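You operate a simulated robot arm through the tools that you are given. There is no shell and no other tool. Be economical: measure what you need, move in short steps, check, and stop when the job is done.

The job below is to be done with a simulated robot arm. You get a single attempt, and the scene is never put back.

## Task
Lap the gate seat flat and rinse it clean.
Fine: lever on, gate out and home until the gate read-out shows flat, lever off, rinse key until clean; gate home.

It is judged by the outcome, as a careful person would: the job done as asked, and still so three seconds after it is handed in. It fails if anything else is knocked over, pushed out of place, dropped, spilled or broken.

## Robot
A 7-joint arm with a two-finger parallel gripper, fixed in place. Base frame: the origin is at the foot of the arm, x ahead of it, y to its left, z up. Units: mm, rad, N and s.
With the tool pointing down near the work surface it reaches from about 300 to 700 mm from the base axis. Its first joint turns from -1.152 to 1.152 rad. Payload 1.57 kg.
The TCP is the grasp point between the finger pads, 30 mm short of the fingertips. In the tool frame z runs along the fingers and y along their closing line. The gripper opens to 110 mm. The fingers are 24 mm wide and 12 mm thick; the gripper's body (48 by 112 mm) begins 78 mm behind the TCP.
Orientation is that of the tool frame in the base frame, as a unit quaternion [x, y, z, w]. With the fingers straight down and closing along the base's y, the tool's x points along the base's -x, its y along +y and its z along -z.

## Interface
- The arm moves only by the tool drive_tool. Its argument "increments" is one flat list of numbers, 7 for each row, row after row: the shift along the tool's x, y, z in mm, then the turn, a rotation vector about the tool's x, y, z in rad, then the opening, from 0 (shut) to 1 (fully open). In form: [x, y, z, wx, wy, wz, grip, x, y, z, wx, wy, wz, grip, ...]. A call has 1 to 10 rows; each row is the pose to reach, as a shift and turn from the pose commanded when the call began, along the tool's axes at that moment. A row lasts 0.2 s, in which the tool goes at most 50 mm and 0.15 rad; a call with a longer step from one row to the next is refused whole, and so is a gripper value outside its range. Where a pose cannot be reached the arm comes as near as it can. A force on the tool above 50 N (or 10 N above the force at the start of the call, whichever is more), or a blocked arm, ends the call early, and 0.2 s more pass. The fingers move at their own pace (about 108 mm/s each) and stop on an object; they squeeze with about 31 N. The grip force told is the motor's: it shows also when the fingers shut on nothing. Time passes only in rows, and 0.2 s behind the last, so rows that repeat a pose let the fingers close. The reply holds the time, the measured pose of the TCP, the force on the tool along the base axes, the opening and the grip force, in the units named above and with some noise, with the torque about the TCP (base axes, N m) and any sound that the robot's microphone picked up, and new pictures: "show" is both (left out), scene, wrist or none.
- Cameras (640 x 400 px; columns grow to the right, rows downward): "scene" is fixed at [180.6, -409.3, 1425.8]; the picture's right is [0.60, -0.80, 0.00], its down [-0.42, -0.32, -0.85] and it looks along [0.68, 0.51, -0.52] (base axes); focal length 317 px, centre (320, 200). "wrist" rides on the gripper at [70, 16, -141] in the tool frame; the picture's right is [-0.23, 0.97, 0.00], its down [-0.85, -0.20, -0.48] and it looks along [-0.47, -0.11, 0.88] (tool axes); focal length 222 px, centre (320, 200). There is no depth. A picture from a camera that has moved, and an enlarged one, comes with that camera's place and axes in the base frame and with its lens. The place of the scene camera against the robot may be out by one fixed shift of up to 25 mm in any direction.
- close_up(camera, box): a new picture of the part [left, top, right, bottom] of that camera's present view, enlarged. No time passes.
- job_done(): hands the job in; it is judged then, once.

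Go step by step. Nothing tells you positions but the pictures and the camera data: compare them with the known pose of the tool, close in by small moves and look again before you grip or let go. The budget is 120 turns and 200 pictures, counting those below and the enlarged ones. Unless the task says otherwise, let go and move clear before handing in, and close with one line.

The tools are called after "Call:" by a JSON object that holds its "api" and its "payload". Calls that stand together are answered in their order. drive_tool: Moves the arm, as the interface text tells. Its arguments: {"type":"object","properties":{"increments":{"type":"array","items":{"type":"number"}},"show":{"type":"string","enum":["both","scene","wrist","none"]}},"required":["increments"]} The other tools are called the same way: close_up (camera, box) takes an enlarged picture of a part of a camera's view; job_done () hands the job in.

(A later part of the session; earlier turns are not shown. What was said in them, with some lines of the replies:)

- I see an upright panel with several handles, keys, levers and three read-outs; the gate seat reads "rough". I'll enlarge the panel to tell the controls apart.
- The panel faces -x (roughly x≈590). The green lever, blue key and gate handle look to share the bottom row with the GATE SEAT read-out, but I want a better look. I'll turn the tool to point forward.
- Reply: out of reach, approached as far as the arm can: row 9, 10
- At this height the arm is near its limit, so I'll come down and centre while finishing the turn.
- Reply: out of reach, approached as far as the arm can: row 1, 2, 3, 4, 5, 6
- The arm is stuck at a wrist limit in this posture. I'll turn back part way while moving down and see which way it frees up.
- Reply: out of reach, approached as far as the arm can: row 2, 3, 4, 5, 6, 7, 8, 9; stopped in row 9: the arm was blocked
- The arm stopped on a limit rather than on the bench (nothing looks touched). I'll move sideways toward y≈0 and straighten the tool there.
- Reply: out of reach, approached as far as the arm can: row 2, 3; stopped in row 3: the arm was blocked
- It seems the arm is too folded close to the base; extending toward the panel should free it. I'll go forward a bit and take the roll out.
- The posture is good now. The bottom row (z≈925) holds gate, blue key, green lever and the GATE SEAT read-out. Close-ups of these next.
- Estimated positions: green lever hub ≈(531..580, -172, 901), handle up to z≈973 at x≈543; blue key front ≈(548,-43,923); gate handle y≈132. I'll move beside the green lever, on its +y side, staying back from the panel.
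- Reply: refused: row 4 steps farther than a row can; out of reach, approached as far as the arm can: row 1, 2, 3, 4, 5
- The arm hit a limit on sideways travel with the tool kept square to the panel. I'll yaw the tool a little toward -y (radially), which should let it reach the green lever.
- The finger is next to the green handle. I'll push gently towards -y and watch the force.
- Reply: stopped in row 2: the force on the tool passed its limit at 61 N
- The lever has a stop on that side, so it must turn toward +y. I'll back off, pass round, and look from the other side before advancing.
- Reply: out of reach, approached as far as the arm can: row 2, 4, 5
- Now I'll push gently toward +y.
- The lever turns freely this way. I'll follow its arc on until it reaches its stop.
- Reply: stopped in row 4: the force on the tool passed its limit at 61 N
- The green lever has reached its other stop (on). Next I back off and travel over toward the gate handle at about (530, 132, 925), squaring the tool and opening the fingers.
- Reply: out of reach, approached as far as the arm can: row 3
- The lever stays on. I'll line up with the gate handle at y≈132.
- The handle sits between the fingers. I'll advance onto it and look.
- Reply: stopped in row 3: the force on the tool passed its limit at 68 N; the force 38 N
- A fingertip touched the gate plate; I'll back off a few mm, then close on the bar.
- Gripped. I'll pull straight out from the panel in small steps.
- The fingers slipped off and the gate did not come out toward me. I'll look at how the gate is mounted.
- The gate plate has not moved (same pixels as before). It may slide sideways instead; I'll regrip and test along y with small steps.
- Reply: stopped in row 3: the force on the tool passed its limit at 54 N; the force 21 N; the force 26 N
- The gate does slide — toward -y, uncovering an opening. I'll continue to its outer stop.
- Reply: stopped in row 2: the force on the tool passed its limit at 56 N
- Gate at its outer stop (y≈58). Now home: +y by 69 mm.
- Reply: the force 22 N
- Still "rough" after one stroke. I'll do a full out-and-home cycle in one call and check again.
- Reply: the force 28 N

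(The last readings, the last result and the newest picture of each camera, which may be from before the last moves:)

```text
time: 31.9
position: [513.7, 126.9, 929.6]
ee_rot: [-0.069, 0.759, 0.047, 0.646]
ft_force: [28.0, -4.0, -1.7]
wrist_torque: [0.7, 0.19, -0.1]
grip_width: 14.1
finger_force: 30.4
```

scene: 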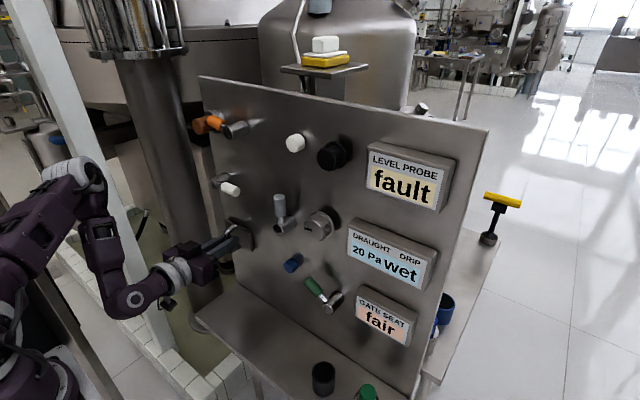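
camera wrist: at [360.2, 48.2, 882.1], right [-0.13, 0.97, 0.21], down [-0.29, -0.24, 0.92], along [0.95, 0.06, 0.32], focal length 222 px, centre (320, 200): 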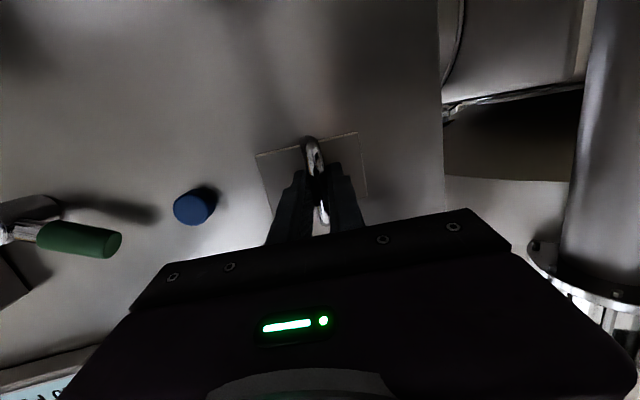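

The read-out now says "fair" — right lever, right motion. Another cycle.

Call:
{"api": "drive_tool", "payload": {"increments": [0.7, -16, -1.5, 0, 0, 0, 0, 1.4, -32, -4, 0, 0, 0, 0, 2, -48, -6.5, 0, 0, 0, 0, 2.6, -62, -8.8, 0, 0, 0, 0, 2.8, -68, -9.9, 0, 0, 0, 0, 2, -50, -7, 0, 0, 0, 0, 1.4, -34, -4.4, 0, 0, 0, 0, 0.7, -18, -1.7, 0, 0, 0, 0, 0.2, -6, 0.3, 0, 0, 0, 0, 0, 1, 1.2, 0, 0, 0, 0], "show": "scene"}}

```text
time: 34.1
position: [513.9, 128.9, 926.3]
ee_rot: [-0.07, 0.76, 0.048, 0.644]
ft_force: [0.6, -3.9, 6.8]
wrist_torque: [0.73, 0.08, -0.09]
grip_width: 13.6
finger_force: 29.9
```

scene: 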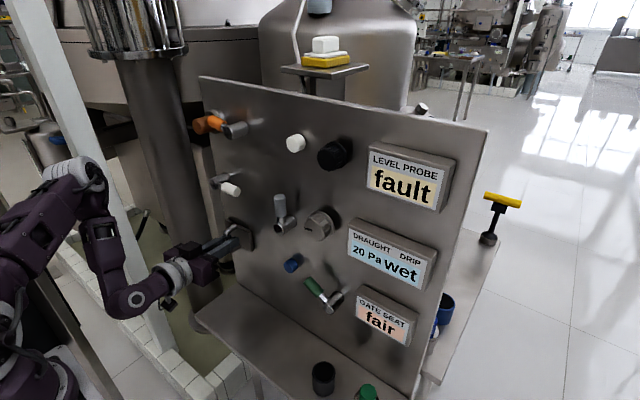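

Call:
{"api": "drive_tool", "payload": {"increments": [0.7, -16, -2.7, 0, 0, 0, 0, 1.4, -32, -5.2, 0, 0, 0, 0, 2, -48, -7.7, 0, 0, 0, 0, 2.6, -62, -10, 0, 0, 0, 0, 2.8, -69, -11.2, 0, 0, 0, 0, 2, -50, -8.2, 0, 0, 0, 0, 1.4, -34, -5.6, 0, 0, 0, 0, 0.7, -18, -2.9, 0, 0, 0, 0, 0.2, -6, -0.9, 0, 0, 0, 0, 0, 0.5, 0, 0, 0, 0, 0], "show": "scene"}}

```text
time: 36.3
position: [515.0, 128.1, 927.3]
ee_rot: [-0.07, 0.759, 0.048, 0.646]
ft_force: [6.1, -6.3, -13.2]
wrist_torque: [0.65, 0.53, -0.07]
grip_width: 13.8
finger_force: 30.2
```

scene: 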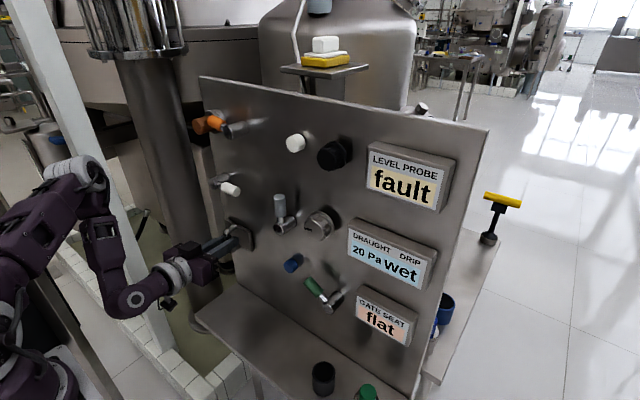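

It reads "flat". I'll seat the gate gently home, release and back off.

Call:
{"api": "drive_tool", "payload": {"increments": [0, 2, 0.3, 0, 0, 0, 0, 0, 3.5, 0.6, 0, 0, 0, 0, 0, 0, 0, 0, 0, 0, 0, 0, 0, 0, 0, 0, 0, 0.15, 0, 0, 0, 0, 0, 0, 0.35, 0, 0, -20, 0, 0, 0, 0.35, 7, 6, -45, 0, 0, 0, 0.35], "show": "both"}}

Call:
{"api": "close_up", "payload": {"camera": "scene", "box": [205, 205, 275, 265]}}

```text
time: 37.9
position: [465.8, 129.2, 927.2]
ee_rot: [-0.07, 0.76, 0.048, 0.644]
ft_force: [1.2, 0.3, -0.5]
wrist_torque: [0.0, 0.04, -0.03]
grip_width: 38.5
finger_force: 0.0
camera wrist: at [311.7, 119.3, 881.8], right [-0.13, 0.97, 0.21], down [-0.3, -0.24, 0.93], along [0.95, 0.06, 0.32], focal length 222 px, centre (320, 200)
```

scene: 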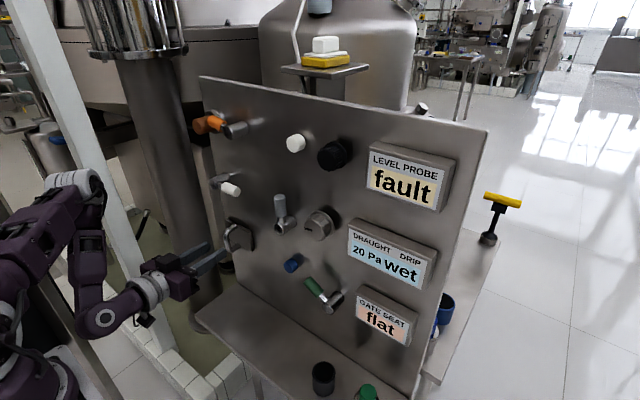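
wrist: 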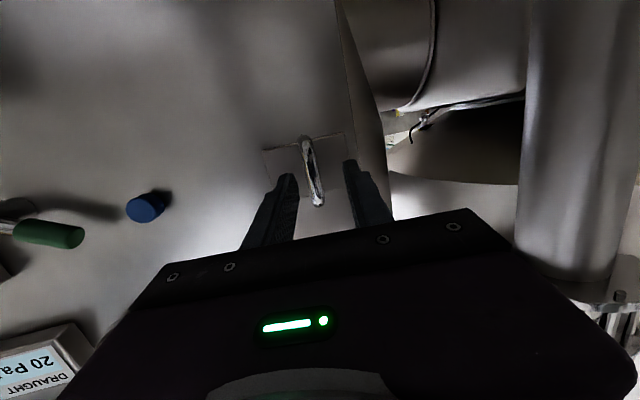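

```text
6.67 times, centred on (240, 235) of scene
camera zoom: at [180.6, -409.3, 1425.8], right [0.6, -0.8, 0.0], down [-0.42, -0.32, -0.85], along [0.68, 0.51, -0.52], focal length 2112 px, centre (853, -33)
```

zoom: 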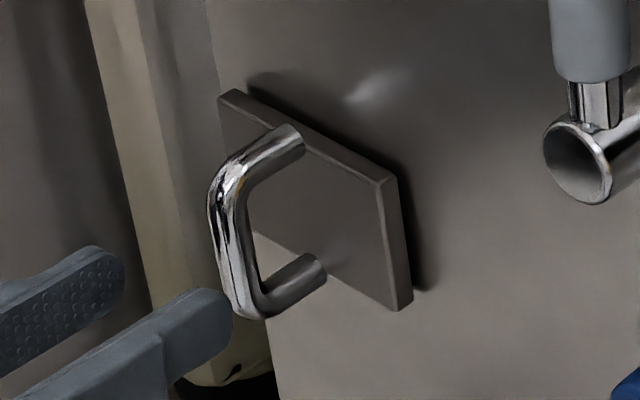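

The gate is exactly home. Next: close the fingers and go below the green lever's tilted handle to push it back up (off).

Call:
{"api": "drive_tool", "payload": {"increments": [7, -38, -3, 0.05, 0, 0, 0.2, 14, -76, -6, 0.1, 0, 0, 0, 21, -114, -9, 0.18, 0, 0, 0, 28, -152, -12.5, 0.26, 0, 0, 0, 35, -190, -16, 0.35, 0, 0, 0, 42, -228, -19, 0.44, 0, 0, 0, 42, -228, -19, 0.44, 0, 0, 0], "show": "both"}}

```text
time: 39.5
position: [482.4, -100.5, 895.7]
ee_rot: [0.072, 0.752, -0.119, 0.645]
ft_force: [0.2, 0.1, 0.9]
wrist_torque: [0.0, 0.0, 0.03]
grip_width: 0.0
finger_force: 21.7
camera wrist: at [338.4, -49.7, 845.9], right [0.29, 0.95, 0.14], down [-0.37, -0.02, 0.93], along [0.88, -0.32, 0.35], focal length 222 px, centre (320, 200)
```

scene: 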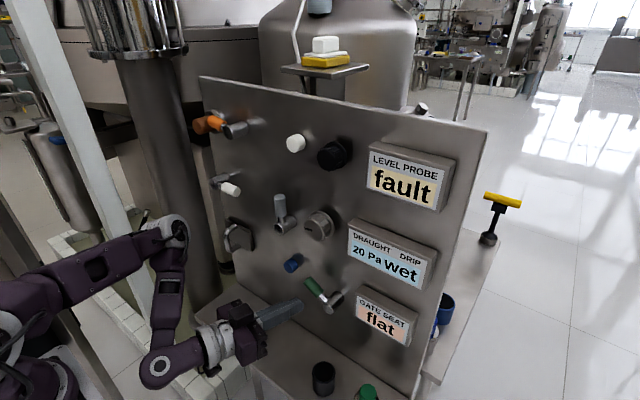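
wrist: 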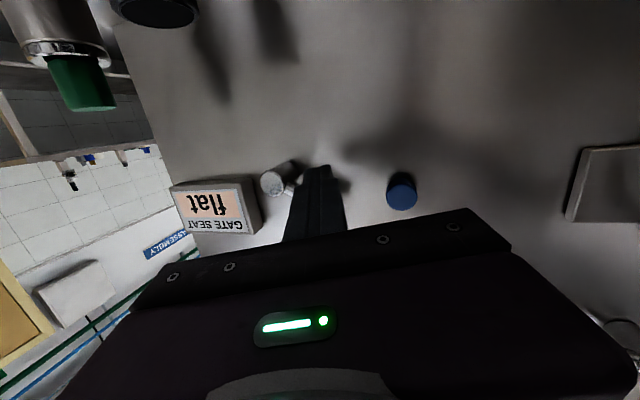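

Call:
{"api": "drive_tool", "payload": {"increments": [3, 4, 14, 0, 0, 0, 0, 0.2, 10, 35, 0, 0, 0, 0, 0.2, 10, 35, 0, 0, 0, 0], "show": "both"}}

```text
time: 40.3
position: [519.4, -101.0, 887.7]
ee_rot: [0.072, 0.752, -0.119, 0.645]
ft_force: [0.0, 0.3, -0.3]
wrist_torque: [0.01, -0.02, 0.01]
grip_width: 0.2
finger_force: 21.0
camera wrist: at [374.8, -50.1, 837.2], right [0.29, 0.95, 0.14], down [-0.37, -0.02, 0.93], along [0.88, -0.32, 0.35], focal length 222 px, centre (320, 200)
```

scene: 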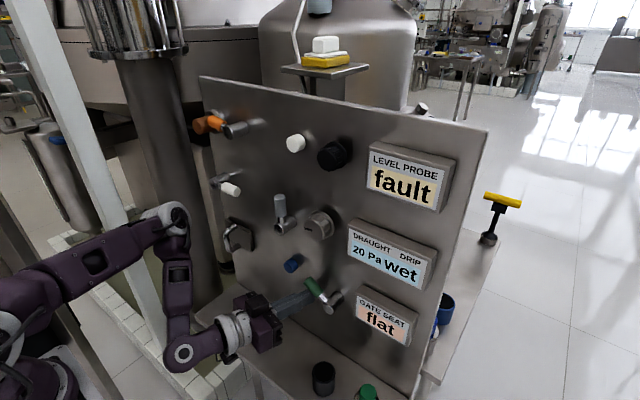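
wrist: 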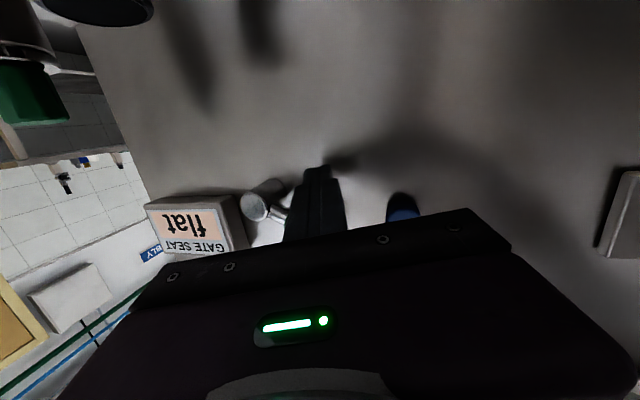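

Finger sits beneath the handle. I'll push it up and back along its arc.

Call:
{"api": "drive_tool", "payload": {"increments": [-9.9, -0.9, -1.4, 0, 0, 0, 0, -19.7, -1.7, -2.8, 0, 0, 0, 0, -31.4, -5.6, -3.7, 0, 0, 0, 0, -43, -11.5, -4, 0, 0, 0, 0, -52.6, -18.1, -3.8, 0, 0, 0, 0, -60.2, -25.5, -3, 0, 0, 0, 0, -64.8, -33.6, -1.6, 0, 0, 0, 0, -67.4, -41.6, 0.2, 0, 0, 0, 0, -68.2, -44.5, 0.9, 0, 0, 0, 0], "show": "both"}}

```text
time: 42.3
position: [517.0, -138.2, 958.2]
ee_rot: [0.071, 0.752, -0.115, 0.645]
ft_force: [-13.0, 33.8, -6.3]
wrist_torque: [0.55, 0.33, 0.51]
grip_width: 0.1
finger_force: 20.4
camera wrist: at [372.6, -87.4, 908.5], right [0.28, 0.95, 0.14], down [-0.37, -0.03, 0.93], along [0.88, -0.32, 0.34], focal length 222 px, centre (320, 200)
```

scene: 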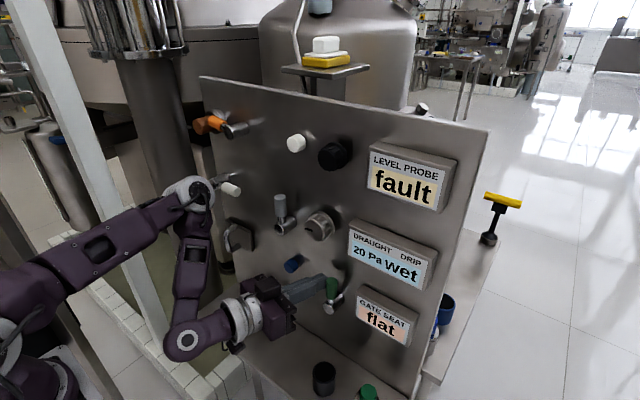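
wrist: 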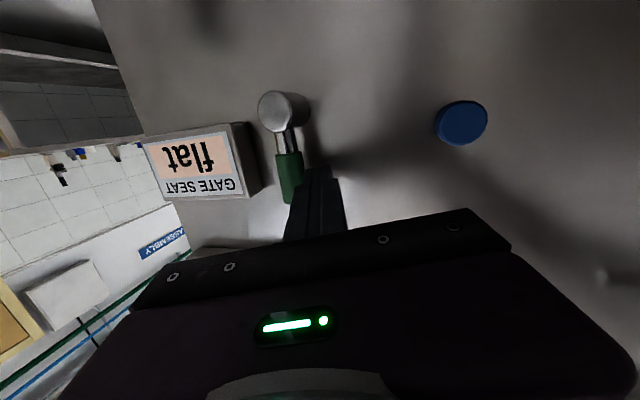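

The lever is back against its off stop. I'll back off and line up in front of the blue rinse key.

Call:
{"api": "drive_tool", "payload": {"increments": [0, 8, -2, 0, 0, 0, 0, 6, 4, -31, 0, 0, 0, 0, 16, 47, -37, -0.1, 0, 0, 0, 27, 87, -40, -0.2, 0, 0, 0, 27, 87, -40, -0.27, 0, 0, 0, 27, 87, -40, -0.27, 0, 0, 0], "show": "both"}}

```text
time: 43.7
position: [497.6, -47.3, 932.5]
ee_rot: [-0.016, 0.761, -0.016, 0.648]
ft_force: [0.4, -0.5, -0.2]
wrist_torque: [0.03, -0.02, -0.04]
grip_width: 0.1
finger_force: 21.6
camera wrist: at [344.8, -33.1, 884.7], right [0.03, 0.98, 0.18], down [-0.34, -0.16, 0.93], along [0.94, -0.09, 0.33], focal length 222 px, centre (320, 200)
```

scene: 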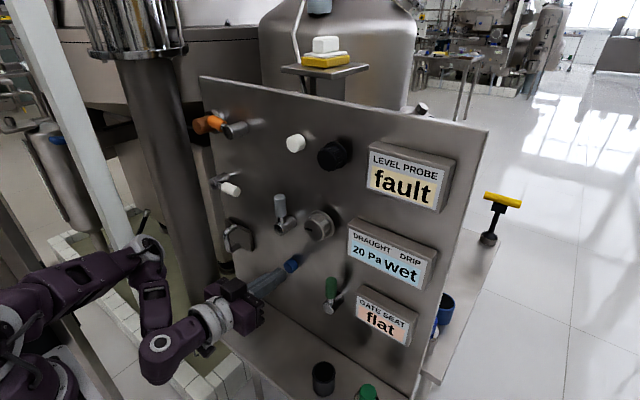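
wrist: 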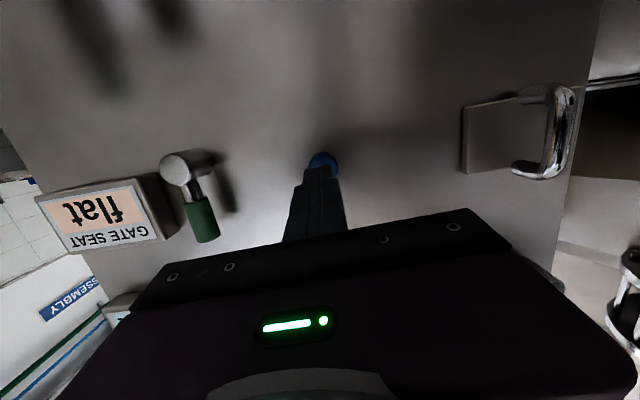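

Call:
{"api": "drive_tool", "payload": {"increments": [1.9, 3.7, 12, 0, 0, 0, 0, 0.6, 3.7, 20, 0, 0, 0, 0, -0.2, 3.7, 25, 0, 0, 0, 0, -0.6, 3.7, 28, 0, 0, 0, 0, -1, 3.7, 31, 0, 0, 0, 0], "show": "both"}}

```text
time: 44.7
position: [521.5, -43.6, 926.0]
ee_rot: [-0.017, 0.762, -0.017, 0.647]
ft_force: [-44.6, 7.6, 7.2]
wrist_torque: [0.09, -0.56, 0.09]
grip_width: 0.0
finger_force: 21.1
stopped in row 4: the force on the tool passed its limit at 54 N (the readings are from after the stop); the commanded pose is now the measured one
camera wrist: at [368.0, -29.0, 880.4], right [0.03, 0.98, 0.18], down [-0.33, -0.16, 0.93], along [0.94, -0.09, 0.32], focal length 222 px, centre (320, 200)
```

scene: 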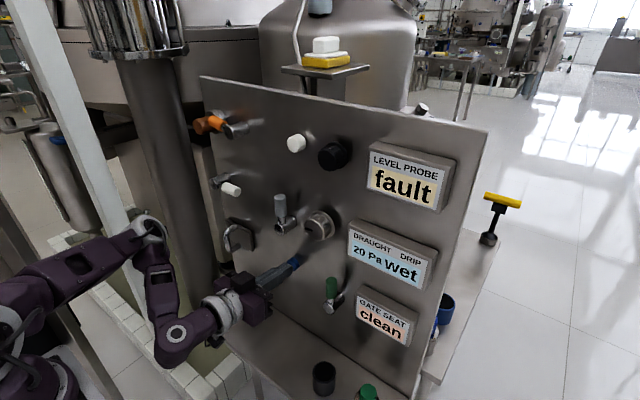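
wrist: 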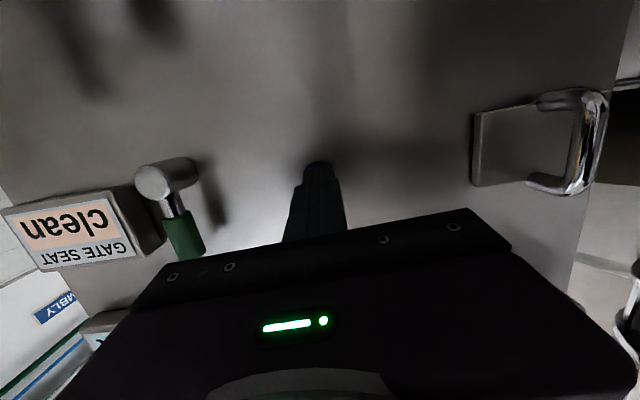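

The read-out says "clean". I'll back straight off and check that everything stays put.

Call:
{"api": "drive_tool", "payload": {"increments": [0, 0, -15, 0, 0, 0, 0, 0, 0, -38, 0, 0, 0, 0, 0, 0, -38, 0, 0, 0, 0, 0, 0, -38, 0, 0, 0, 0, 0, 0, -38, 0, 0, 0, 0, 0, 0, -38, 0, 0, 0, 0, 0, 0, -38, 0, 0, 0, 0, 0, 0, -38, 0, 0, 0, 0], "show": "both"}}

Call:
{"api": "close_up", "payload": {"camera": "scene", "box": [205, 200, 435, 345]}}

```text
time: 46.5
position: [482.6, -46.0, 933.4]
ee_rot: [-0.017, 0.761, -0.016, 0.648]
ft_force: [0.0, 0.5, -0.2]
wrist_torque: [0.01, -0.02, -0.01]
grip_width: 0.4
finger_force: 21.3
camera wrist: at [330.6, -30.6, 887.3], right [0.03, 0.98, 0.18], down [-0.33, -0.16, 0.93], along [0.94, -0.09, 0.32], focal length 222 px, centre (320, 200)
```

scene: 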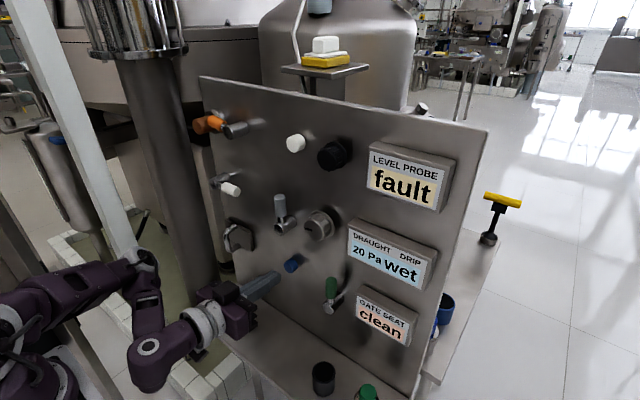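
wrist: 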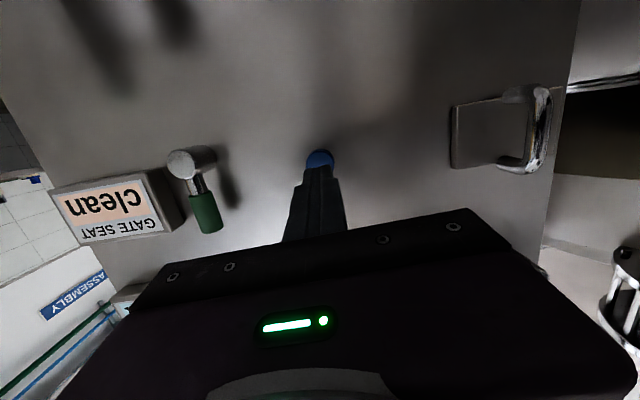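

```text
2.76 times, centred on (320, 272) of scene
camera zoom: at [180.6, -409.3, 1425.8], right [0.6, -0.8, 0.0], down [-0.42, -0.32, -0.85], along [0.68, 0.51, -0.52], focal length 874 px, centre (320, 0)
```

zoom: 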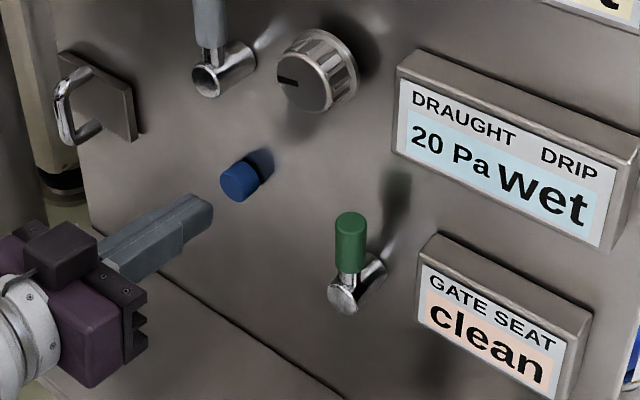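

The read-out holds at "clean", the lever is off, the gate is home, and the arm is clear of the panel. Other controls look unchanged, so I'm handing in.

Call:
{"api": "job_done", "payload": {}}

```text
The job is handed in.
```

The gate seat was lapped until its read-out showed "flat", then rinsed until it showed "clean"; the green lever is off, the gate is home and the arm is clear of the panel.
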